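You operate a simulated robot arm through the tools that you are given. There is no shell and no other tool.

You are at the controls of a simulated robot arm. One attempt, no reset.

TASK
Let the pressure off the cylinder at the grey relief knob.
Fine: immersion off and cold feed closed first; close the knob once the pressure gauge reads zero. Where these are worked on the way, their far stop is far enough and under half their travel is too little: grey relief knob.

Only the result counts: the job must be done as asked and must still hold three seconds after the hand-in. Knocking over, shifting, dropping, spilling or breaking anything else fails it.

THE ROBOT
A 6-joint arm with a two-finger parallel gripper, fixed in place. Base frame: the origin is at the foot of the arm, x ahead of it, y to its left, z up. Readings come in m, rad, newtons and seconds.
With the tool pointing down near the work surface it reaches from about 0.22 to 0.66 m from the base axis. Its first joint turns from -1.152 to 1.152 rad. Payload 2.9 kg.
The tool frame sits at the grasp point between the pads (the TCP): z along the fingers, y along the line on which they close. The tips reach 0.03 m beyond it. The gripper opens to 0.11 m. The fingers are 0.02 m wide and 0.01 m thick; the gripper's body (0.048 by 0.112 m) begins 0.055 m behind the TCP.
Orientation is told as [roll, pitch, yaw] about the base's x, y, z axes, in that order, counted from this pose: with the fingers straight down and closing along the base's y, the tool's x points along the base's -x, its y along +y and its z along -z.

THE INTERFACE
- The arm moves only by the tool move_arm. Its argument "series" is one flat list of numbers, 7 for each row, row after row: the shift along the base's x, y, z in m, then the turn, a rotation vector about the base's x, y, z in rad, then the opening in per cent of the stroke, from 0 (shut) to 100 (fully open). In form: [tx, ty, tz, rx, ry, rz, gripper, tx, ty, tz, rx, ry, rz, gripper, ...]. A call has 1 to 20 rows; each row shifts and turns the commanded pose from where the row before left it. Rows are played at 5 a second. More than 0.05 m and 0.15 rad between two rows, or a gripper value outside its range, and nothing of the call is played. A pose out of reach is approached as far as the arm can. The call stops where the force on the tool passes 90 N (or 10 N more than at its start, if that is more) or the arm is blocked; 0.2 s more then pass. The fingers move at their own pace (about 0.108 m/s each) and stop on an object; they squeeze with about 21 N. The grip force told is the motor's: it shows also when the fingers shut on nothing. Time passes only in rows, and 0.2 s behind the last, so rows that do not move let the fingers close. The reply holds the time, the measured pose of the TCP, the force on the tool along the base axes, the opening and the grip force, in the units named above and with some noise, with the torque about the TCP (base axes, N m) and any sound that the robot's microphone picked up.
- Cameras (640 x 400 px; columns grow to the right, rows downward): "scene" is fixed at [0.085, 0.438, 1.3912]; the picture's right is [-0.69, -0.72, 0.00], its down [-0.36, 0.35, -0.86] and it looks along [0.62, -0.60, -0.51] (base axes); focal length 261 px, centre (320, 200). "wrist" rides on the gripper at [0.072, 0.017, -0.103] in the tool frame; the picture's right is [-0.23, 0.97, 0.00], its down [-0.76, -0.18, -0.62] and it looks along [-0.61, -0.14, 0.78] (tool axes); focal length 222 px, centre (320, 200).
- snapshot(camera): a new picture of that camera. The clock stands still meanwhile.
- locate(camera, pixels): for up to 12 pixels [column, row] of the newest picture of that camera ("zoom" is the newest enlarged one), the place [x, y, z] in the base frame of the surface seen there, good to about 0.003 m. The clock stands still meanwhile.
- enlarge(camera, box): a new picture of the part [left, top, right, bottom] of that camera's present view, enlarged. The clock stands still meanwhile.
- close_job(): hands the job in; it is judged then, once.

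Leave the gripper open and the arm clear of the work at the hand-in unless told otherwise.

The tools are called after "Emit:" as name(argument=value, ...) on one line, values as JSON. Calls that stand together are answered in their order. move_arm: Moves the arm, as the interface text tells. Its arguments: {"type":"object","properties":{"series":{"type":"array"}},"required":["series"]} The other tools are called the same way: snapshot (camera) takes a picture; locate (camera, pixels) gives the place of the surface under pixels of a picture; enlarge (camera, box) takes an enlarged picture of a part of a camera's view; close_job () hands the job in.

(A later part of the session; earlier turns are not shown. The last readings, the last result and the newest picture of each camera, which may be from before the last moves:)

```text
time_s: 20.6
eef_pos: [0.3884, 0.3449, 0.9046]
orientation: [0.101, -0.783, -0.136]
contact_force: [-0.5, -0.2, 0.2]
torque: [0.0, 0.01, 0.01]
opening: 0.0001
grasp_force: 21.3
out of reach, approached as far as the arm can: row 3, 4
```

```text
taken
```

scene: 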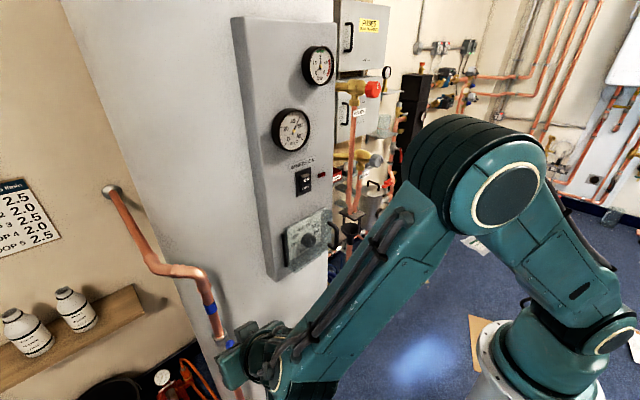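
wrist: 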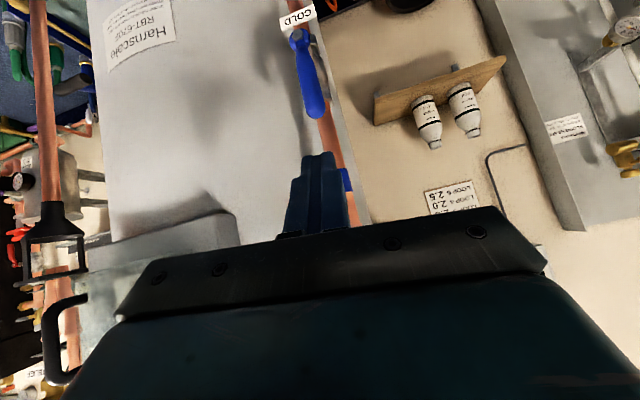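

Now the tool is 45° down at (0.388,0.345,0.905), and the wrist view shows the COLD tag (297,15) and the blue lever from (298,35) to (315,110). I'll zoom in to check for a stop and locate the lever.

Emit:
enlarge(camera="wrist", box=[240, 0, 400, 130])

Emit:
locate(camera="wrist", pixels=[[298, 35], [302, 55], [308, 75], [314, 100], [318, 117], [306, 105], [326, 100], [291, 38], [308, 35], [330, 125], [318, 60], [297, 18]])

```text
3.08 times, centred on (320, 65) of wrist
```

zoom: 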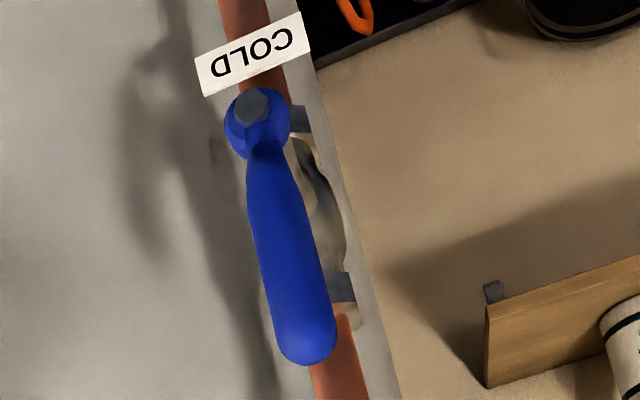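

```text
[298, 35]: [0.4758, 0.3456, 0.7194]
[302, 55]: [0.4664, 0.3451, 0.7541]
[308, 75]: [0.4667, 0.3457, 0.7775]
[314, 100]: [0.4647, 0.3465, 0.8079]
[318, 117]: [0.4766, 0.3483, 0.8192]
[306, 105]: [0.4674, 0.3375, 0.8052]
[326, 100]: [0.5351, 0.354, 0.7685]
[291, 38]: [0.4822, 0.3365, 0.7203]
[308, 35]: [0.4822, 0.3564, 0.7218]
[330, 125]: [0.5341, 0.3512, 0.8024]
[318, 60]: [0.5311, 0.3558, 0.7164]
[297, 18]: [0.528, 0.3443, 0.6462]
```

The lever is about 0.02 wide, with front face x≈0.465, pivot z≈0.72 and tip z≈0.82, and no stop is visible. I'll cage it between part-open fingers so I can feel which way it turns. First I'll square up the tool roll, open to about 0.04 and line up behind it at (0.415,0.3465,0.847).

Emit:
move_arm(series=[0.009, 0.0005, -0.019, -0.068, 0, 0.068, 36, 0.009, 0.0005, -0.019, 0, 0, 0, 36, 0.009, 0.0005, -0.02, 0, 0, 0, 36])

Emit:
snapshot(camera="wrist")

```text
time_s: 21.4
eef_pos: [0.4154, 0.3497, 0.8466]
orientation: [0.008, -0.791, -0.001]
contact_force: [0.2, -0.2, -0.2]
torque: [0.02, -0.01, 0.01]
opening: 0.0395
grasp_force: 0.0
```

```text
taken
```

wrist: 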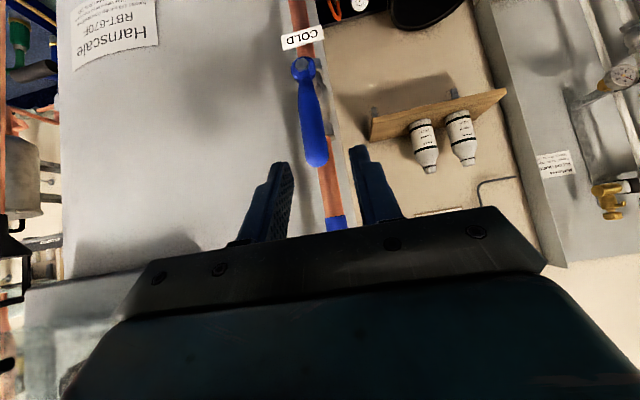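

Orientation is squared and the lever lies between the fingers. I'll advance along the finger axis, about 0.075 m, to cage the lever near its upper half.

Emit:
move_arm(series=[0.013, -0.001, -0.013, 0, 0, 0, 36, 0.013, -0.001, -0.013, 0, 0, 0, 36, 0.013, -0.001, -0.013, 0, 0, 0, 36, 0.013, 0, -0.013, 0, 0, 0, 36])

Emit:
snapshot(camera="wrist")

Emit:
enlarge(camera="scene", box=[180, 290, 300, 400])

```text
time_s: 22.4
eef_pos: [0.4683, 0.3472, 0.7954]
orientation: [0.009, -0.792, -0.001]
contact_force: [0.4, -0.5, 0.0]
torque: [0.0, 0.0, 0.03]
opening: 0.0397
grasp_force: 0.1
```

```text
taken
```

wrist: 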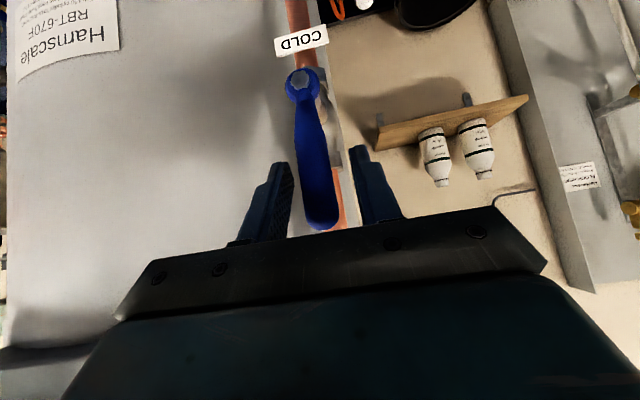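

```text
3.64 times, centred on (240, 345) of scene
```

zoom: 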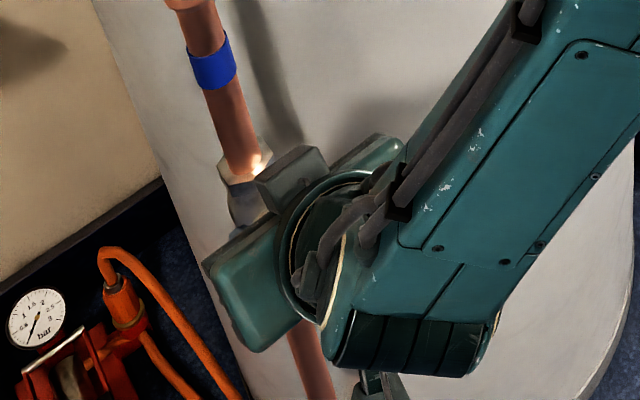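

The lever is caged with no contact yet. I'll push gently toward -y in 4 mm steps and read the force.

Emit:
move_arm(series=[0, -0.004, 0, 0, 0, 0, 36, 0, -0.004, 0, 0, 0, 0, 36, 0, -0.004, 0, 0, 0, 0, 36, 0, -0.003, 0, 0, 0, 0, 36])

Emit:
snapshot(camera="wrist")

```text
time_s: 23.4
eef_pos: [0.4685, 0.3302, 0.7964]
orientation: [0.007, -0.791, 0.0]
contact_force: [0.5, 1.5, -0.8]
torque: [0.01, 0.03, 0.04]
opening: 0.0405
grasp_force: 0.5
```

```text
taken
```

wrist: 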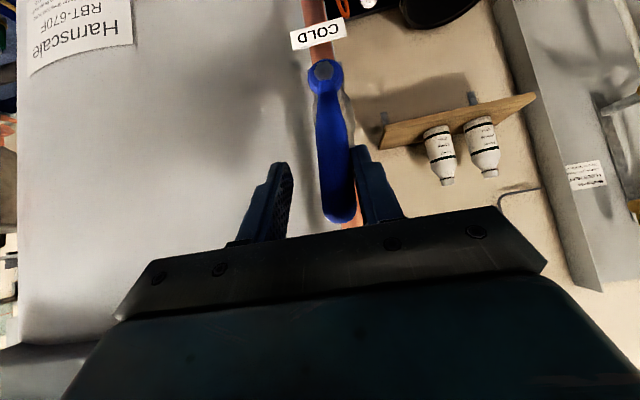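

The left finger is now touching the lever with only 1.5 N. I'll push 6 mm further to see whether it yields or resists.

Emit:
move_arm(series=[0, -0.003, 0, 0, 0, 0, 36, 0, -0.003, 0, 0, 0, 0, 36])

Emit:
snapshot(camera="wrist")

```text
time_s: 24.0
eef_pos: [0.4684, 0.3231, 0.7962]
orientation: [0.012, -0.792, -0.002]
contact_force: [1.3, 2.3, 1.7]
torque: [0.04, -0.05, -0.03]
opening: 0.0405
grasp_force: 0.6
```

```text
taken
```

wrist: 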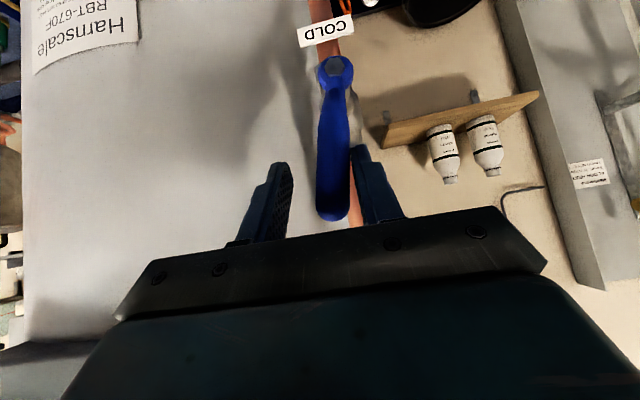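

It yields at about 2 N toward -y, so that is the closing direction. For the long swing I'll push with closed fingers. I'll release contact, back out along the axis, close, and move to the left of the lever.

Emit:
move_arm(series=[0, 0.005, 0, 0, 0, 0, 36, -0.0125, 0, 0.0125, 0, 0, 0, 36, -0.0125, 0, 0.0125, 0, 0, 0, 36, -0.0125, 0, 0.0125, 0, 0, 0, 36, -0.0125, 0, 0.0125, 0, 0, 0, 36, -0.01, 0.02, 0.02, 0, 0, 0, 0, 0, 0.018, 0, 0, 0, 0, 0, 0, 0, 0, 0, 0, 0, 0])

Emit:
snapshot(camera="wrist")

```text
time_s: 25.8
eef_pos: [0.4069, 0.3677, 0.8645]
orientation: [0.007, -0.789, 0.002]
contact_force: [-0.3, 0.2, 0.6]
torque: [-0.01, 0.0, -0.02]
opening: 0.0002
grasp_force: 21.2
```

```text
taken
```

wrist: 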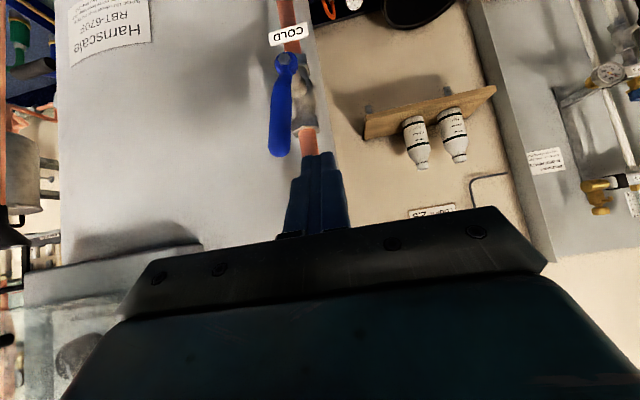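

The lever has stayed tilted, tip now at wrist (280,150). Closed fingers are to its left at (0.407,0.368,0.865). I'll advance along the axis beside it.

Emit:
move_arm(series=[0.0125, 0, -0.012, 0, 0, 0, 0, 0.0125, 0, -0.012, 0, 0, 0, 0, 0.0125, 0, -0.012, 0, 0, 0, 0, 0.0125, 0, -0.012, 0, 0, 0, 0])

Emit:
snapshot(camera="wrist")

```text
time_s: 26.8
eef_pos: [0.458, 0.3686, 0.8179]
orientation: [0.009, -0.789, 0.001]
contact_force: [-0.1, 0.1, -0.9]
torque: [0.0, 0.0, 0.06]
opening: 0.0
grasp_force: 21.0
```

```text
taken
```

wrist: 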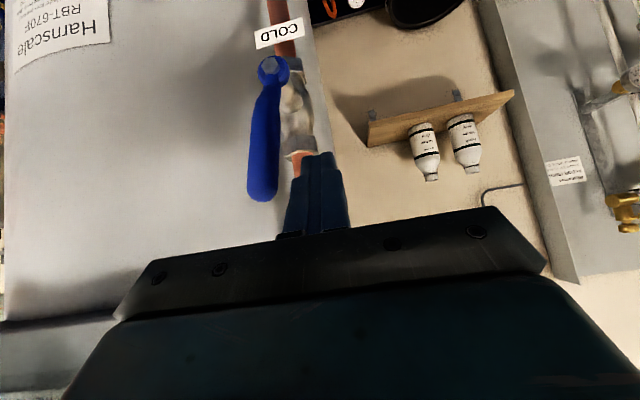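

The fingers sit just left of the lever. I'll push along an arc toward -y and slightly down, to about 60° of lever turn.

Emit:
move_arm(series=[0, -0.014, -0.002, 0, 0, 0, 0, 0, -0.0115, -0.0015, 0, 0, 0, 0, 0, -0.011, -0.003, 0, 0, 0, 0, 0, -0.01, -0.005, 0, 0, 0, 0, 0, -0.0095, -0.007, 0, 0, 0, 0, 0, -0.008, -0.008, 0, 0, 0, 0])

Emit:
snapshot(camera="wrist")

```text
time_s: 28.2
eef_pos: [0.4583, 0.3031, 0.7905]
orientation: [0.011, -0.789, -0.002]
contact_force: [0.3, 0.5, 0.6]
torque: [-0.03, 0.0, 0.02]
opening: 0.0001
grasp_force: 21.5
```

```text
taken
```

wrist: 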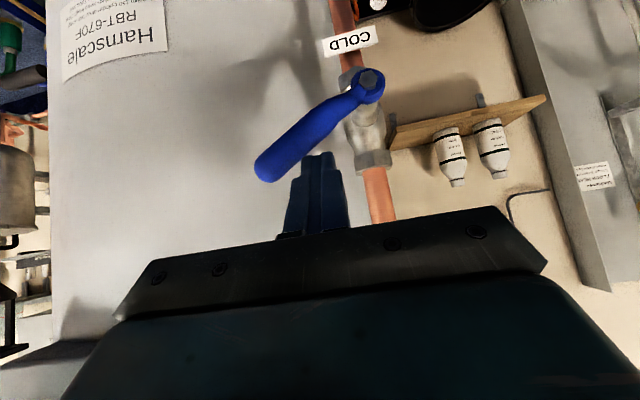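

The lever is near 60°. I'll continue the arc, now mostly downward, to about 90° while watching the force.

Emit:
move_arm(series=[0, -0.0045, -0.0085, 0, 0, 0, 0, 0, -0.0045, -0.0103, 0, 0, 0, 0, 0, -0.0026, -0.008, 0, 0, 0, 0])

Emit:
snapshot(camera="wrist")

```text
time_s: 29.0
eef_pos: [0.4574, 0.2915, 0.763]
orientation: [0.01, -0.791, 0.001]
contact_force: [-0.9, 0.6, 0.8]
torque: [-0.03, 0.02, 0.01]
opening: 0.0002
grasp_force: 21.1
```

```text
taken
```

wrist: 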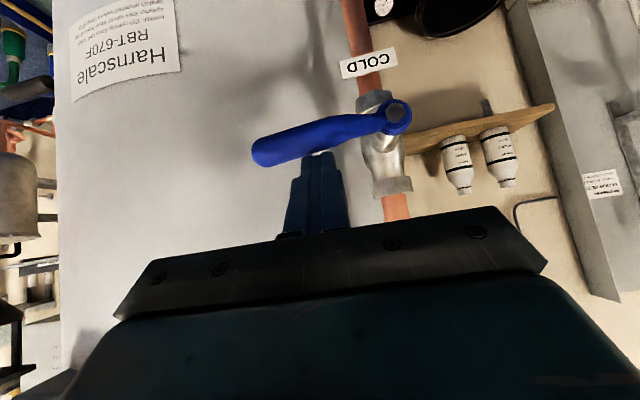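

The lever is around 75–80°. I'll keep pressing down in small 3–4 mm steps until it meets its stop.

Emit:
move_arm(series=[0, -0.001, -0.004, 0, 0, 0, 0, 0, 0, -0.004, 0, 0, 0, 0, 0, 0, -0.004, 0, 0, 0, 0])

Emit:
snapshot(camera="wrist")

```text
time_s: 30.0
eef_pos: [0.4577, 0.2918, 0.7579]
orientation: [0.001, -0.799, 0.006]
contact_force: [-23.8, -7.1, 27.4]
torque: [-0.19, 0.29, -0.1]
opening: 0.0
grasp_force: 21.2
stopped in row 3: the force on the tool passed its limit at 92 N (the readings are from after the stop); the commanded pose is now the measured one
```

```text
taken
```

wrist: 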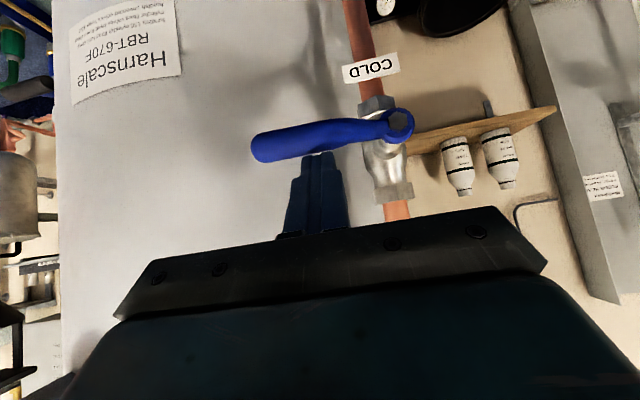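

It met the stop (92 N), and the lever now looks perpendicular to the pipe. I'll lift off, back out and measure its angle.

Emit:
move_arm(series=[0, 0, 0.008, 0, 0, 0, 0, -0.01, 0, 0.0125, 0, 0, 0, 0, -0.0125, 0, 0.0125, 0, 0, 0, 0, -0.0125, 0, 0.0125, 0, 0, 0, 0, -0.0125, 0.01, 0.0125, 0, 0, 0, 0, -0.0125, 0.01, 0.0125, 0, 0, 0, 0])

Emit:
snapshot(camera="wrist")

```text
time_s: 31.4
eef_pos: [0.4004, 0.3098, 0.8246]
orientation: [0.003, -0.797, 0.001]
contact_force: [-0.4, -0.7, 0.9]
torque: [0.03, 0.01, 0.01]
opening: 0.0001
grasp_force: 21.1
```

```text
taken
```

wrist: 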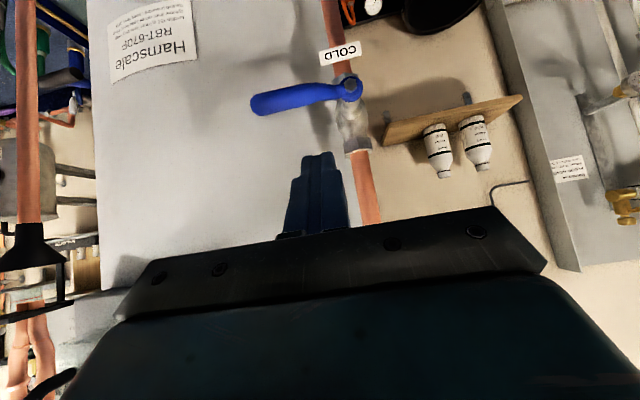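

The lever now lies crosswise from (350,87) to (255,103). I'll locate points along its axis to measure the final angle.

Emit:
enlarge(camera="wrist", box=[230, 30, 400, 150])

Emit:
locate(camera="wrist", pixels=[[350, 86], [330, 92], [310, 95], [290, 98], [270, 101], [258, 103], [300, 86], [304, 106], [275, 93], [279, 112]])

```text
3.33 times, centred on (315, 90) of wrist
```

zoom: 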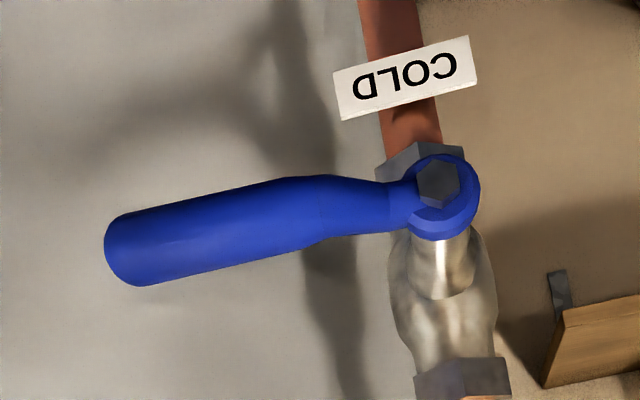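

```text
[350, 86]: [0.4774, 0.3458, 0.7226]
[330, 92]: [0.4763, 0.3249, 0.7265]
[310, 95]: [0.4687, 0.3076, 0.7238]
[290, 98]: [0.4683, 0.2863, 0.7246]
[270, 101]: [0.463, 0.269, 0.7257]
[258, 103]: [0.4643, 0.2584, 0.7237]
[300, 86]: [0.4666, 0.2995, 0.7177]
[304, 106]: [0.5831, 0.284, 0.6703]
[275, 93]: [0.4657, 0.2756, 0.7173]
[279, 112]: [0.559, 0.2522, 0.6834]
```

The lever's axis is level (z 0.723–0.725 along its length), so it's a full quarter turn and the cold feed is closed. Now to the grey knob. I'll rise to z≈1.17 at x≈0.365, then travel right, and look.

Emit:
move_arm(series=[-0.005, 0, 0.05, 0, 0, 0, 0, -0.005, 0, 0.05, 0, 0, 0, 0, -0.005, 0, 0.05, 0, 0, 0, 0, -0.005, 0, 0.05, 0, 0, 0, 0, -0.005, 0, 0.05, 0, 0, 0, 0, -0.005, 0, 0.05, 0, 0, 0, 0, -0.005, 0, 0.05, 0, 0, 0, 0, 0, -0.045, 0, 0, 0, 0, 0, 0, -0.045, 0, 0, 0, 0, 0, 0, -0.045, 0, 0, 0, 0, 0, 0, -0.045, 0, 0, 0, 0, 0])

Emit:
snapshot(camera="wrist")

Emit:
snapshot(camera="scene")

```text
refused: row 1 steps farther than a row can; nothing moved
```

```text
taken
```

wrist: 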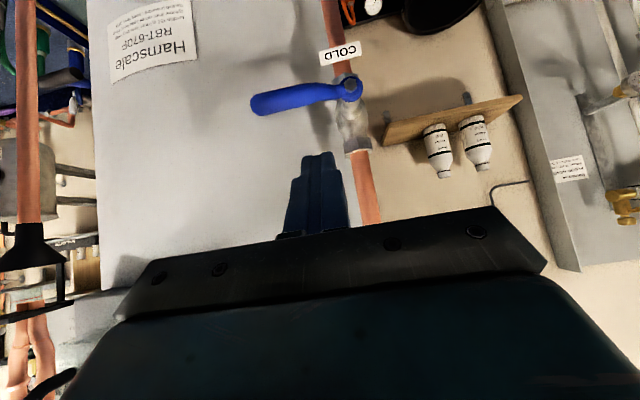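

```text
taken
```

scene: 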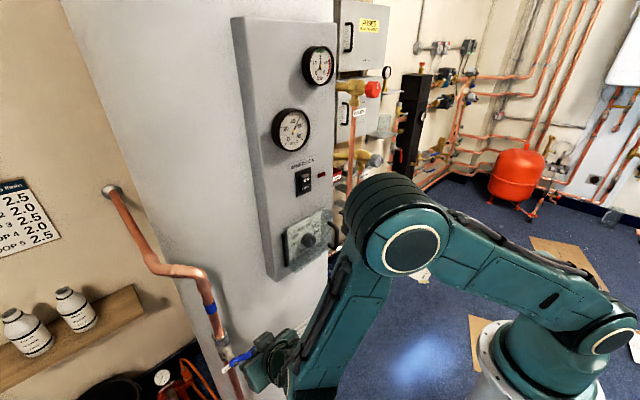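

The call was refused because the combined step was just over 0.05 m. I'll resend the same path with smaller steps.

Emit:
move_arm(series=[-0.005, 0, 0.045, 0, 0, 0, 0, -0.005, 0, 0.045, 0, 0, 0, 0, -0.005, 0, 0.045, 0, 0, 0, 0, -0.005, 0, 0.045, 0, 0, 0, 0, -0.005, 0, 0.045, 0, 0, 0, 0, -0.005, 0, 0.045, 0, 0, 0, 0, -0.005, 0, 0.045, 0, 0, 0, 0, 0, -0.01, 0.04, 0, 0, 0, 0, 0, -0.045, 0, 0, 0, 0, 0, 0, -0.045, 0, 0, 0, 0, 0, 0, -0.045, 0, 0, 0, 0, 0, 0, -0.045, 0, 0, 0, 0, 0])

Emit:
snapshot(camera="wrist")

Emit:
snapshot(camera="scene")

```text
time_s: 34.0
eef_pos: [0.3648, 0.1207, 1.1794]
orientation: [0.004, -0.795, 0.004]
contact_force: [0.1, -0.2, -0.1]
torque: [-0.01, -0.02, -0.02]
opening: 0.0
grasp_force: 21.0
```

```text
taken
```

wrist: 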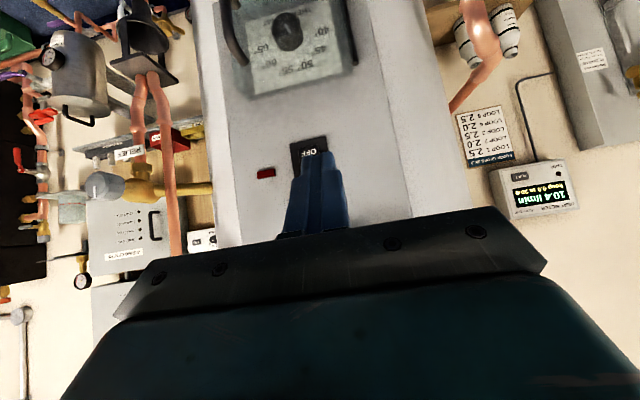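

```text
taken
```

scene: 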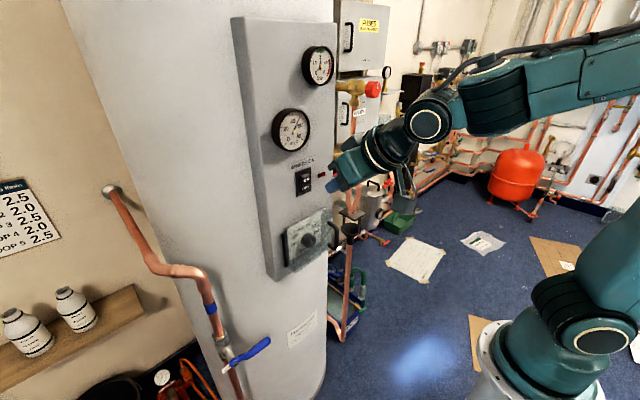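

All clear: the cold lever is crosswise and the lamp is dark. I'll continue right to y≈-0.15 and look at the grey knob.

Emit:
move_arm(series=[0, -0.045, 0, 0, 0, 0, 0, 0, -0.045, 0, 0, 0, 0, 0, 0, -0.045, 0, 0, 0, 0, 0, 0, -0.045, 0, 0, 0, 0, 0, 0, -0.045, 0, 0, 0, 0, 0, 0, -0.045, 0, 0, 0, 0, 0])

Emit:
snapshot(camera="wrist")

Emit:
snapshot(camera="scene")

```text
time_s: 35.4
eef_pos: [0.3631, -0.1494, 1.1805]
orientation: [0.004, -0.799, 0.004]
contact_force: [-0.8, -0.1, 0.3]
torque: [0.01, -0.02, -0.02]
opening: 0.0
grasp_force: 21.4
```

```text
taken
```

wrist: 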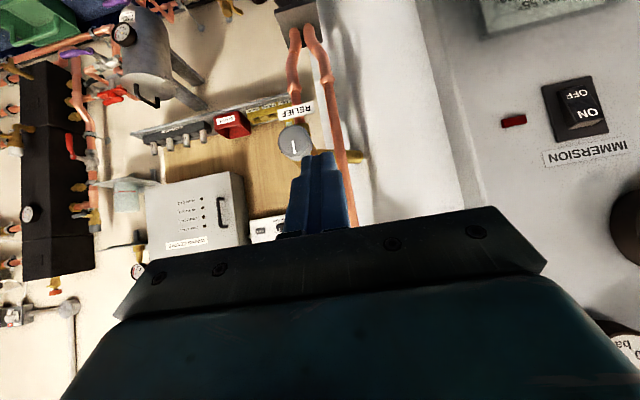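

```text
taken
```

scene: 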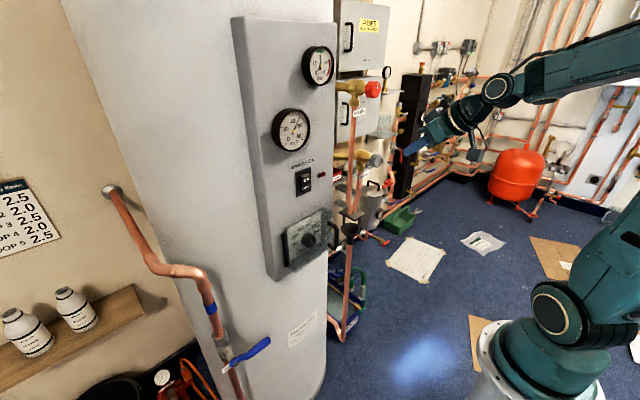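

The grey knob is in the wrist view at (295,143) with its white mark vertical. I'll zoom in and locate its face and surroundings.

Emit:
enlarge(camera="wrist", box=[240, 80, 380, 200])

Emit:
locate(camera="wrist", pixels=[[295, 145], [295, 130], [283, 143], [307, 143], [295, 157], [300, 110], [320, 60], [335, 110], [350, 158], [290, 60], [350, 190], [295, 152]])

Emit:
enlarge(camera="scene", box=[325, 60, 425, 250])

```text
3.33 times, centred on (310, 140) of wrist
```

zoom: 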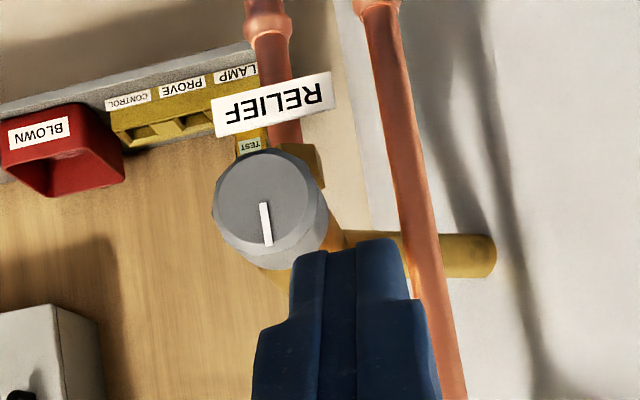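

```text
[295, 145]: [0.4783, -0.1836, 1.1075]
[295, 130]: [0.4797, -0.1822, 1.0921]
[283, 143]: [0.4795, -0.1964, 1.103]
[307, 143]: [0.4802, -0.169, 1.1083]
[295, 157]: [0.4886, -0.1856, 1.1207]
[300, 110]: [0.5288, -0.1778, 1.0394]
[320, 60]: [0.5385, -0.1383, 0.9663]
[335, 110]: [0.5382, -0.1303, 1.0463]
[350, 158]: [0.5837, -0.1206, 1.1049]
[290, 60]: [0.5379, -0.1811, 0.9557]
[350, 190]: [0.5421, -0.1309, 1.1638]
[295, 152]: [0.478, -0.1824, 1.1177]
```

```text
2.11 times, centred on (375, 155) of scene
```

zoom: 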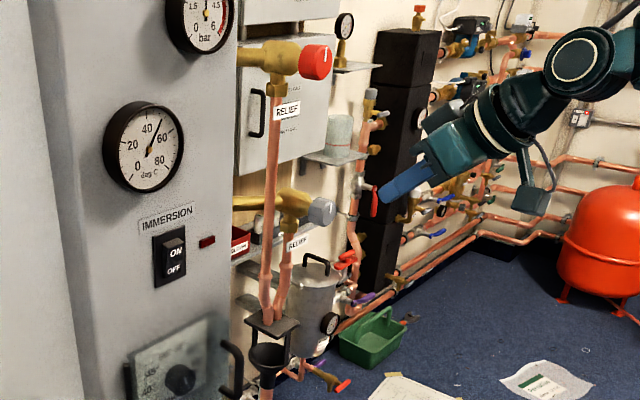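

Knob: face at x≈0.479, centre ≈(y -0.183, z 1.103), diameter ≈0.036–0.04, mark at 12 o'clock, with a pipe to its left at x≥0.53. I'll bring the tool horizontal in front of it at about (0.42,-0.183,1.104), opening the fingers to about 0.06.

Emit:
move_arm(series=[0.0095, -0.0057, -0.0125, 0, -0.129, 0, 55, 0.0095, -0.0057, -0.0125, 0, -0.129, 0, 55, 0.0095, -0.0057, -0.0125, 0, -0.129, 0, 55, 0.0095, -0.0057, -0.0125, 0, -0.129, 0, 55, 0.0095, -0.0057, -0.0125, 0, -0.129, 0, 55, 0.0095, -0.0057, -0.0125, 0, -0.129, 0, 55])

Emit:
snapshot(camera="wrist")

Emit:
snapshot(camera="scene")

```text
time_s: 36.8
eef_pos: [0.4225, -0.1843, 1.1064]
orientation: [-1.735, -1.568, 1.736]
contact_force: [0.7, 0.5, 0.4]
torque: [-0.01, -0.03, 0.04]
opening: 0.0604
grasp_force: 0.1
```

```text
taken
```

wrist: 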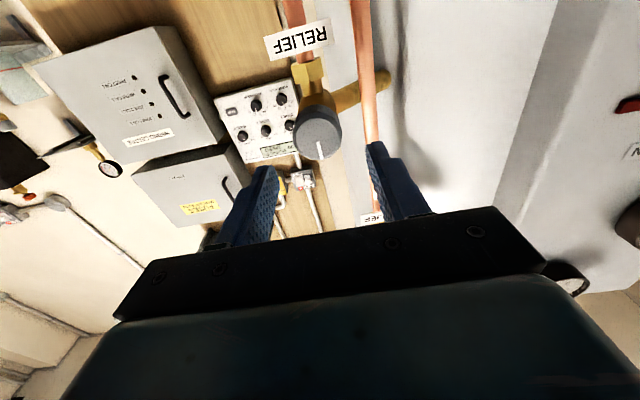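

```text
taken
```

scene: 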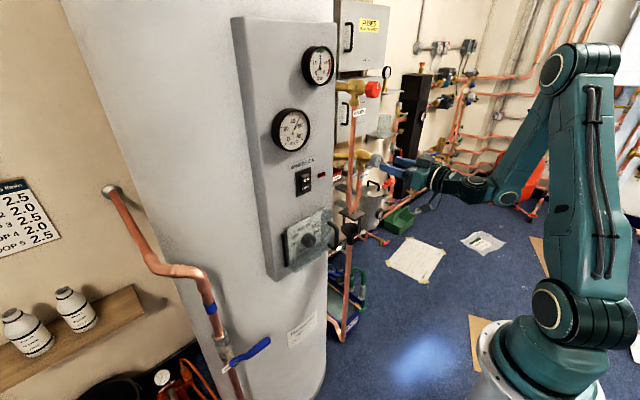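

The tool is horizontal in front of the knob, now at wrist (318,132) between the fingers. I'll zoom and locate its face and edges to centre the grip.

Emit:
enlarge(camera="wrist", box=[260, 60, 400, 200])

Emit:
locate(camera="wrist", pixels=[[317, 140], [300, 140], [335, 140], [317, 125], [317, 155], [297, 125], [340, 125], [318, 112], [320, 95], [345, 100], [321, 150], [300, 70]])

```text
2.86 times, centred on (330, 130) of wrist
```

zoom: 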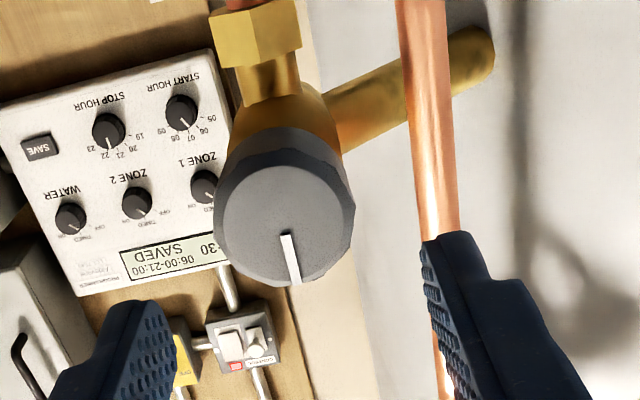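

```text
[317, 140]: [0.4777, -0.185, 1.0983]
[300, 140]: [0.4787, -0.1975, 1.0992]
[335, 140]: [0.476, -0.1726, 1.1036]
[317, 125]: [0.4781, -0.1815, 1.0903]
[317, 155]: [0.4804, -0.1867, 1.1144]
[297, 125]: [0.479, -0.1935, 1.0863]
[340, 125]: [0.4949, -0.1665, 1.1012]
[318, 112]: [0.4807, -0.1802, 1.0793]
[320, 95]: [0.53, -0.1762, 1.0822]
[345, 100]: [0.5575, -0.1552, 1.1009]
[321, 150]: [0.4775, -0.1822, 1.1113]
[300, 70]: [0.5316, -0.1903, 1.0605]
```

Averaging the edges, the knob's axis is at about y=-0.184, z=1.101. I'm at z=1.106, so I'll advance 0.05 m in x while dropping 5 mm, fingers straddling the knob.

Emit:
move_arm(series=[0.0125, 0, -0.0015, 0, 0, 0, 55, 0.0125, 0, -0.0015, 0, 0, 0, 55, 0.0125, 0, -0.0015, 0, 0, 0, 55, 0.0115, 0, -0.0005, 0, 0, 0, 55])

Emit:
snapshot(camera="wrist")

Emit:
enlarge(camera="scene", box=[330, 110, 450, 220])

```text
time_s: 37.8
eef_pos: [0.47, -0.1841, 1.1017]
orientation: [-1.906, -1.573, 1.908]
contact_force: [-0.3, -0.2, -0.3]
torque: [-0.01, -0.02, -0.01]
opening: 0.0603
grasp_force: 0.1
```

```text
taken
```

wrist: 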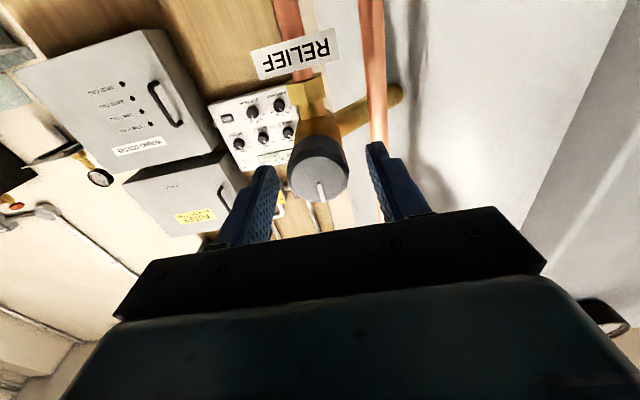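

```text
3.64 times, centred on (390, 165) of scene
```

zoom: 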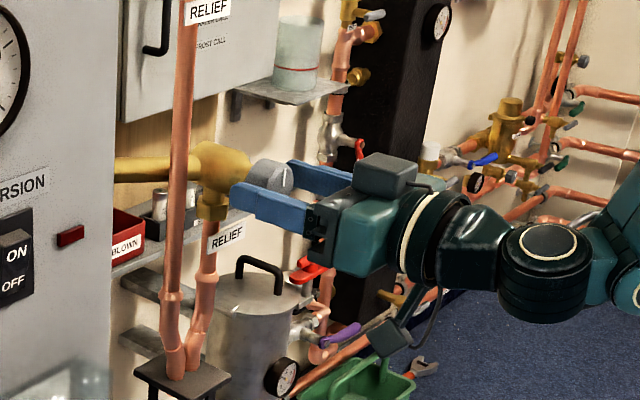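

The fingers straddle the knob neatly. I'll close the gripper on it in place and read the opening and forces.

Emit:
move_arm(series=[0, 0, 0, 0, 0, 0, 0, 0, 0, 0, 0, 0, 0, 0, 0, 0, 0, 0, 0, 0, 0])

Emit:
snapshot(camera="wrist")

```text
time_s: 38.6
eef_pos: [0.4702, -0.1851, 1.1009]
orientation: [-1.837, -1.569, 1.841]
contact_force: [7.8, -7.5, -0.6]
torque: [0.02, -0.14, -1.02]
opening: 0.0375
grasp_force: 44.9
```

```text
taken
```

wrist: 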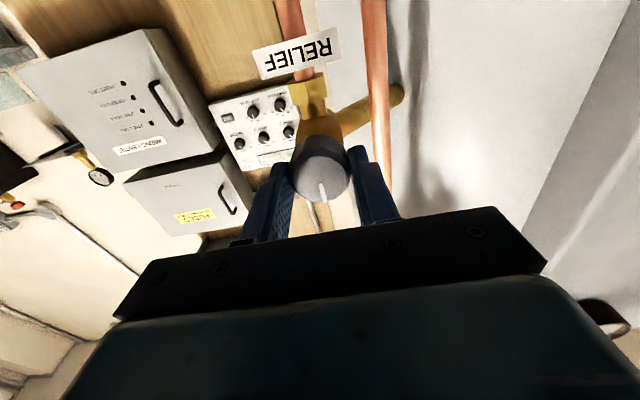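

Gripped at 0.0375 m opening. I'll try turning it counter-clockwise (as seen from the front, negative about x) by 0.2 rad and read the torque.

Emit:
move_arm(series=[0, -0.001, 0, -0.1, 0, 0, 0, 0, 0, 0, -0.1, 0, 0, 0])

Emit:
enlarge(camera="wrist", box=[240, 80, 400, 230])

Emit:
enlarge(camera="scene", box=[290, 40, 340, 90])

```text
time_s: 39.2
eef_pos: [0.4693, -0.1842, 1.1004]
orientation: [-1.561, -1.371, 1.564]
contact_force: [-6.1, -7.7, -2.9]
torque: [0.6, 0.1, -0.77]
opening: 0.0373
grasp_force: 45.4
```

```text
2.67 times, centred on (320, 155) of wrist
```

zoom: 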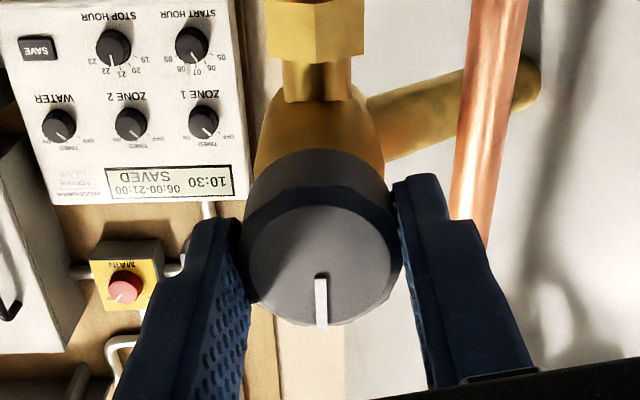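

```text
8.00 times, centred on (315, 65) of scene
```

zoom: 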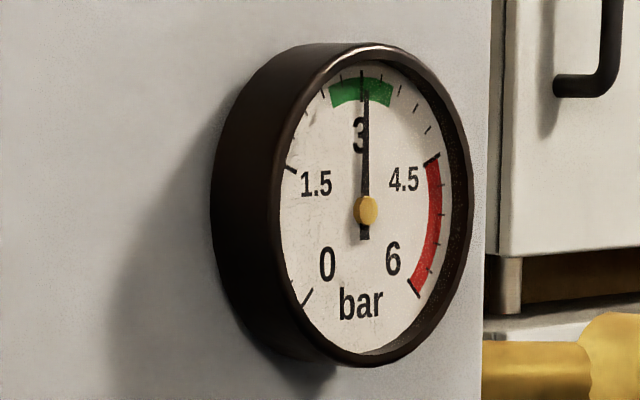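

The torque is 0.6 N·m. I'll check whether the knob itself turned by locating the two ends of its white mark.

Emit:
enlarge(camera="wrist", box=[290, 150, 350, 215])

Emit:
locate(camera="wrist", pixels=[[320, 184], [320, 190], [320.5, 196], [321, 202], [300, 180], [338, 180], [320, 172]])

```text
6.15 times, centred on (320, 182) of wrist
```

zoom: 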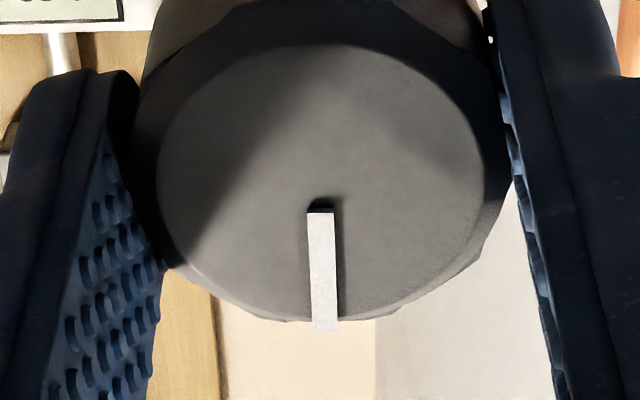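

```text
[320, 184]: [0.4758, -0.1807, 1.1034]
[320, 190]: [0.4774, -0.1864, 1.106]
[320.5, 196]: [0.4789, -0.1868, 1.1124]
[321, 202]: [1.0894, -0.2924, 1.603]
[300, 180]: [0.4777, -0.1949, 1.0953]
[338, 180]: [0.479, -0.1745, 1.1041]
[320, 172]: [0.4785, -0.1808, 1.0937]
```

Projecting the mark's position, it is still straight up: the fingers slipped on the knob at about 0.6 N·m, so counter-clockwise seems to be against the closed stop. I'll turn clockwise (positive about x) by 0.4 rad in small rows and check the mark again.

Emit:
move_arm(series=[0, 0, 0, 0.1, 0, 0, 0, 0, 0, 0, 0.1, 0, 0, 0, 0, 0, 0, 0.1, 0, 0, 0, 0, 0, 0, 0.1, 0, 0, 0])

Emit:
enlarge(camera="wrist", box=[270, 130, 370, 220])

Emit:
enlarge(camera="scene", box=[290, 40, 340, 90])

```text
time_s: 40.2
eef_pos: [0.4703, -0.1849, 1.0998]
orientation: [1.574, -1.369, -1.569]
contact_force: [-5.9, -9.3, -1.9]
torque: [-0.03, 1.02, -0.92]
opening: 0.0372
grasp_force: 44.5
```

```text
4.44 times, centred on (320, 175) of wrist
```

zoom: 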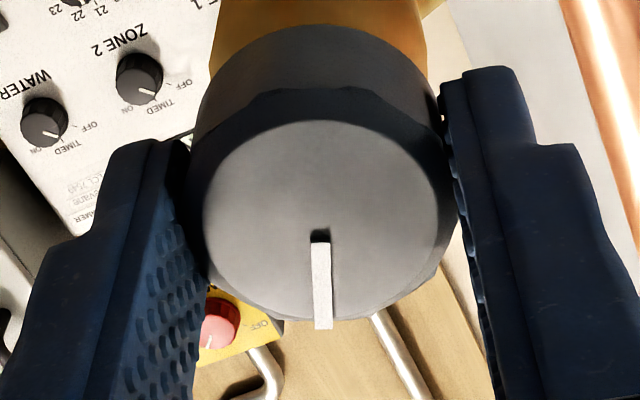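

```text
8.00 times, centred on (315, 65) of scene
```

zoom: 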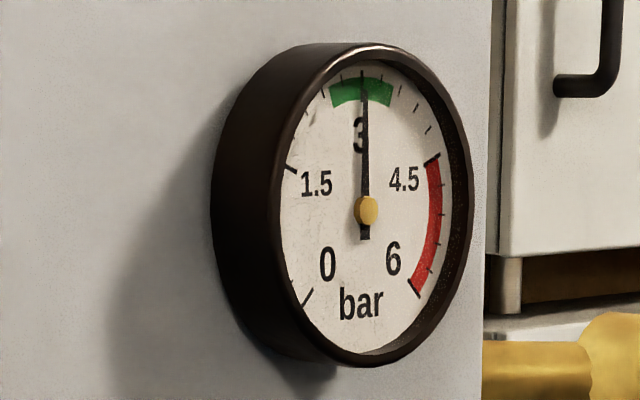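

The mark kept its place relative to the gripper, so the knob turned clockwise about 0.4 rad with negligible torque. Clockwise opens it. The gauge is still at 3 bar, so I'll keep turning another 0.7 rad.

Emit:
move_arm(series=[0, 0, 0, 0.12, 0, 0, 0, 0, 0, 0, 0.12, 0, 0, 0, 0, 0, 0, 0.12, 0, 0, 0, 0, 0, 0, 0.12, 0, 0, 0, 0, 0, 0, 0.12, 0, 0, 0, 0, 0, 0, 0.12, 0, 0, 0])

Emit:
enlarge(camera="wrist", box=[270, 130, 370, 220])

Emit:
enlarge(camera="scene", box=[290, 40, 340, 90])

```text
time_s: 41.6
eef_pos: [0.4709, -0.1861, 1.1007]
orientation: [1.574, -0.652, -1.572]
contact_force: [-8.5, -14.7, -11.6]
torque: [-0.98, 0.3, -0.66]
opening: 0.0375
grasp_force: 45.1
```

```text
4.44 times, centred on (320, 175) of wrist
```

zoom: 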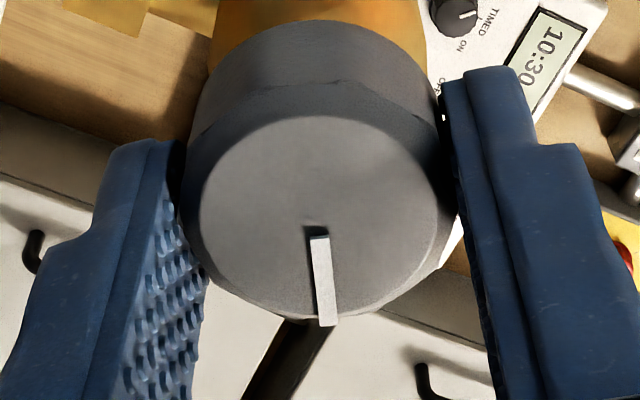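

```text
8.00 times, centred on (315, 65) of scene
```

zoom: 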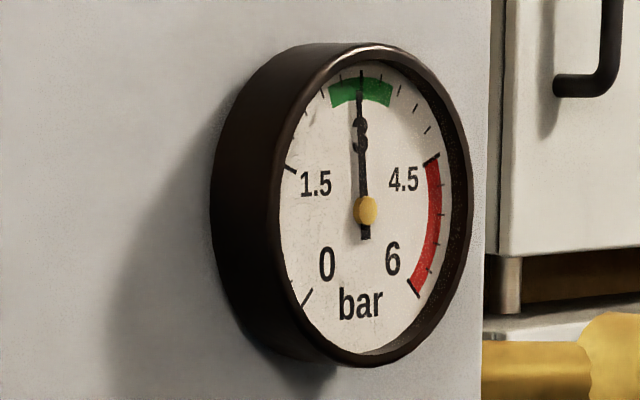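

The gauge needle has begun to move below 3, so it is venting. Torque rose to about -1 N·m, so I'm near its far stop or against friction. I'll turn a little more, 0.2 rad, and compare.

Emit:
move_arm(series=[0, 0, 0, 0.08, 0, 0, 0, 0, 0, 0, 0.08, 0, 0, 0])

Emit:
enlarge(camera="wrist", box=[270, 130, 370, 220])

Emit:
enlarge(camera="scene", box=[290, 40, 340, 90])

```text
time_s: 42.2
eef_pos: [0.4708, -0.1857, 1.0996]
orientation: [1.572, -0.493, -1.57]
contact_force: [2.8, -15.5, -11.6]
torque: [-0.63, 0.7, -0.99]
opening: 0.0376
grasp_force: 44.7
```

```text
4.44 times, centred on (320, 175) of wrist
```

zoom: 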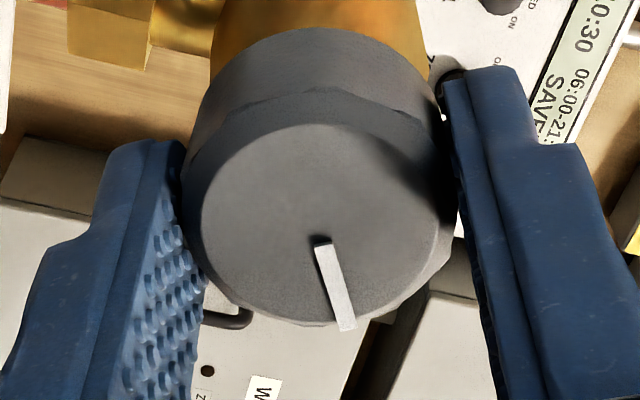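

```text
8.00 times, centred on (315, 65) of scene
```

zoom: 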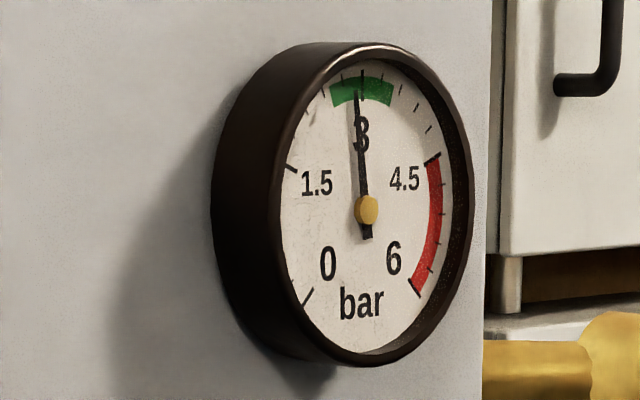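

The mark now lags the gripper, so the knob is on its far stop at about 1.05 rad and the fingers slipped slightly. The gauge is falling, just under 3 bar. I'll hold here and wait 4 s, then read the gauge.

Emit:
move_arm(series=[0, 0, 0, -0.04, 0, 0, 0, 0, 0, 0, 0, 0, 0, 0, 0, 0, 0, 0, 0, 0, 0, 0, 0, 0, 0, 0, 0, 0, 0, 0, 0, 0, 0, 0, 0, 0, 0, 0, 0, 0, 0, 0, 0, 0, 0, 0, 0, 0, 0, 0, 0, 0, 0, 0, 0, 0, 0, 0, 0, 0, 0, 0, 0, 0, 0, 0, 0, 0, 0, 0, 0, 0, 0, 0, 0, 0, 0, 0, 0, 0, 0, 0, 0, 0, 0, 0, 0, 0, 0, 0, 0, 0, 0, 0, 0, 0, 0, 0, 0, 0, 0, 0, 0, 0, 0, 0, 0, 0, 0, 0, 0, 0, 0, 0, 0, 0, 0, 0, 0, 0, 0, 0, 0, 0, 0, 0, 0, 0, 0, 0, 0, 0, 0, 0, 0, 0, 0, 0, 0, 0])

Emit:
enlarge(camera="scene", box=[290, 40, 340, 90])

Emit:
enlarge(camera="wrist", box=[270, 130, 370, 220])

```text
time_s: 46.4
eef_pos: [0.4715, -0.1857, 1.0994]
orientation: [1.573, -0.532, -1.57]
contact_force: [3.5, -7.5, -11.8]
torque: [-0.01, 0.79, -0.46]
opening: 0.0376
grasp_force: 45.2
```

```text
8.00 times, centred on (315, 65) of scene
```

zoom: 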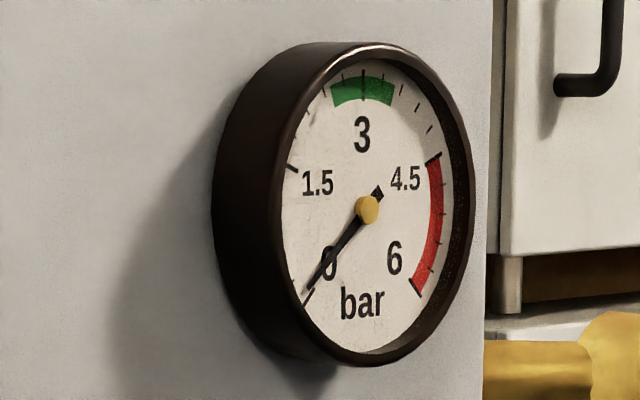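

```text
4.44 times, centred on (320, 175) of wrist
```

zoom: 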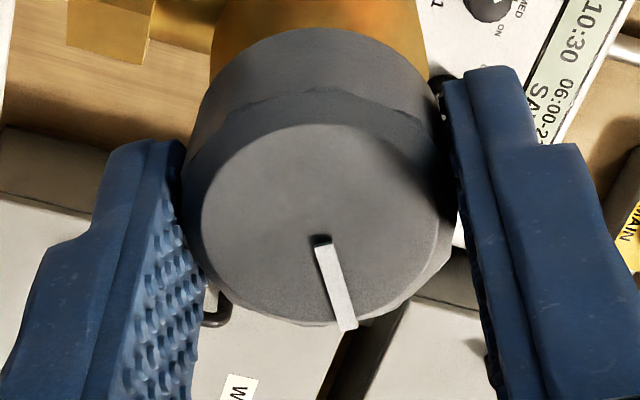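

The needle is practically on the 0 mark. I'll wait 2 s more and zoom in tighter to be sure it has settled at zero.

Emit:
move_arm(series=[0, 0, 0, 0, 0, 0, 0, 0, 0, 0, 0, 0, 0, 0, 0, 0, 0, 0, 0, 0, 0, 0, 0, 0, 0, 0, 0, 0, 0, 0, 0, 0, 0, 0, 0, 0, 0, 0, 0, 0, 0, 0, 0, 0, 0, 0, 0, 0, 0, 0, 0, 0, 0, 0, 0, 0, 0, 0, 0, 0, 0, 0, 0, 0, 0, 0, 0, 0, 0, 0])

Emit:
enlarge(camera="scene", box=[303, 48, 336, 84])

```text
time_s: 48.6
eef_pos: [0.4706, -0.184, 1.0995]
orientation: [1.575, -0.534, -1.57]
contact_force: [2.2, -4.9, -12.6]
torque: [0.01, 0.85, -0.45]
opening: 0.0375
grasp_force: 45.3
```

```text
11.11 times, centred on (320, 66) of scene
```

zoom: 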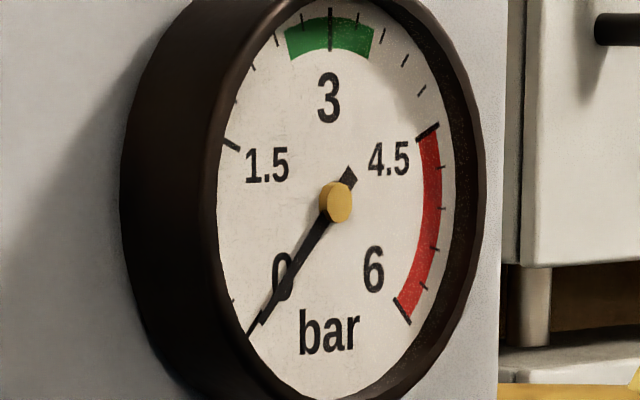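

The needle lies on the zero mark. Now I'll close the knob by turning it counter-clockwise about 1.08 rad, then check the mark and torque.

Emit:
move_arm(series=[0, 0, 0, -0.12, 0, 0, 0, 0, 0, 0, -0.12, 0, 0, 0, 0, 0, 0, -0.12, 0, 0, 0, 0, 0, 0, -0.12, 0, 0, 0, 0, 0, 0, -0.12, 0, 0, 0, 0, 0, 0, -0.12, 0, 0, 0, 0, 0, 0, -0.12, 0, 0, 0, 0, 0, 0, -0.12, 0, 0, 0, 0, 0, 0, -0.12, 0, 0, 0])

Emit:
enlarge(camera="wrist", box=[270, 130, 370, 220])

Emit:
enlarge(camera="scene", box=[350, 130, 410, 190])

```text
time_s: 50.6
eef_pos: [0.4711, -0.185, 1.1029]
orientation: [-1.576, -1.526, 1.58]
contact_force: [-1.3, -7.8, -10.7]
torque: [0.45, 0.94, -0.93]
opening: 0.0377
grasp_force: 45.2
```

```text
4.44 times, centred on (320, 175) of wrist
```

zoom: 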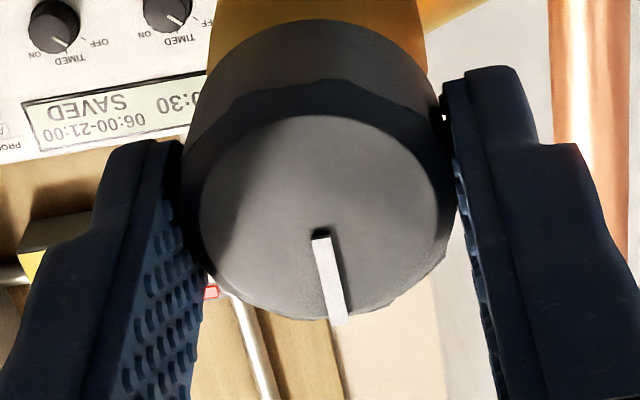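

```text
6.67 times, centred on (380, 160) of scene
```

zoom: 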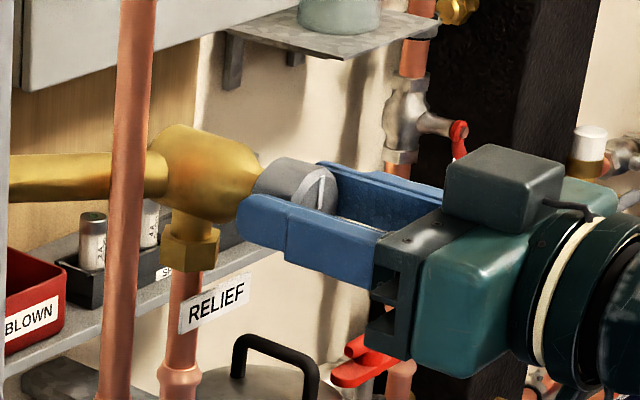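

The mark is back to straight up by projection and the torque of 0.45 N·m suggests the closed stop. I'll give it another 0.16 rad to make sure it's firmly home, then check.

Emit:
move_arm(series=[0, 0, 0, -0.08, 0, 0, 0, 0, 0, 0, -0.08, 0, 0, 0, 0, 0, 0, 0, 0, 0, 0])

Emit:
enlarge(camera="wrist", box=[270, 130, 370, 220])

```text
time_s: 51.4
eef_pos: [0.47, -0.1857, 1.1029]
orientation: [-1.591, -1.369, 1.595]
contact_force: [10.2, -8.2, 6.7]
torque: [0.51, -0.34, -0.5]
opening: 0.0372
grasp_force: 45.0
```

```text
4.44 times, centred on (320, 175) of wrist
```

zoom: 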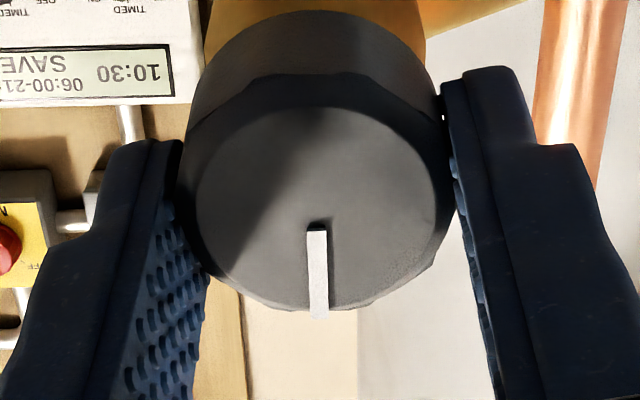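

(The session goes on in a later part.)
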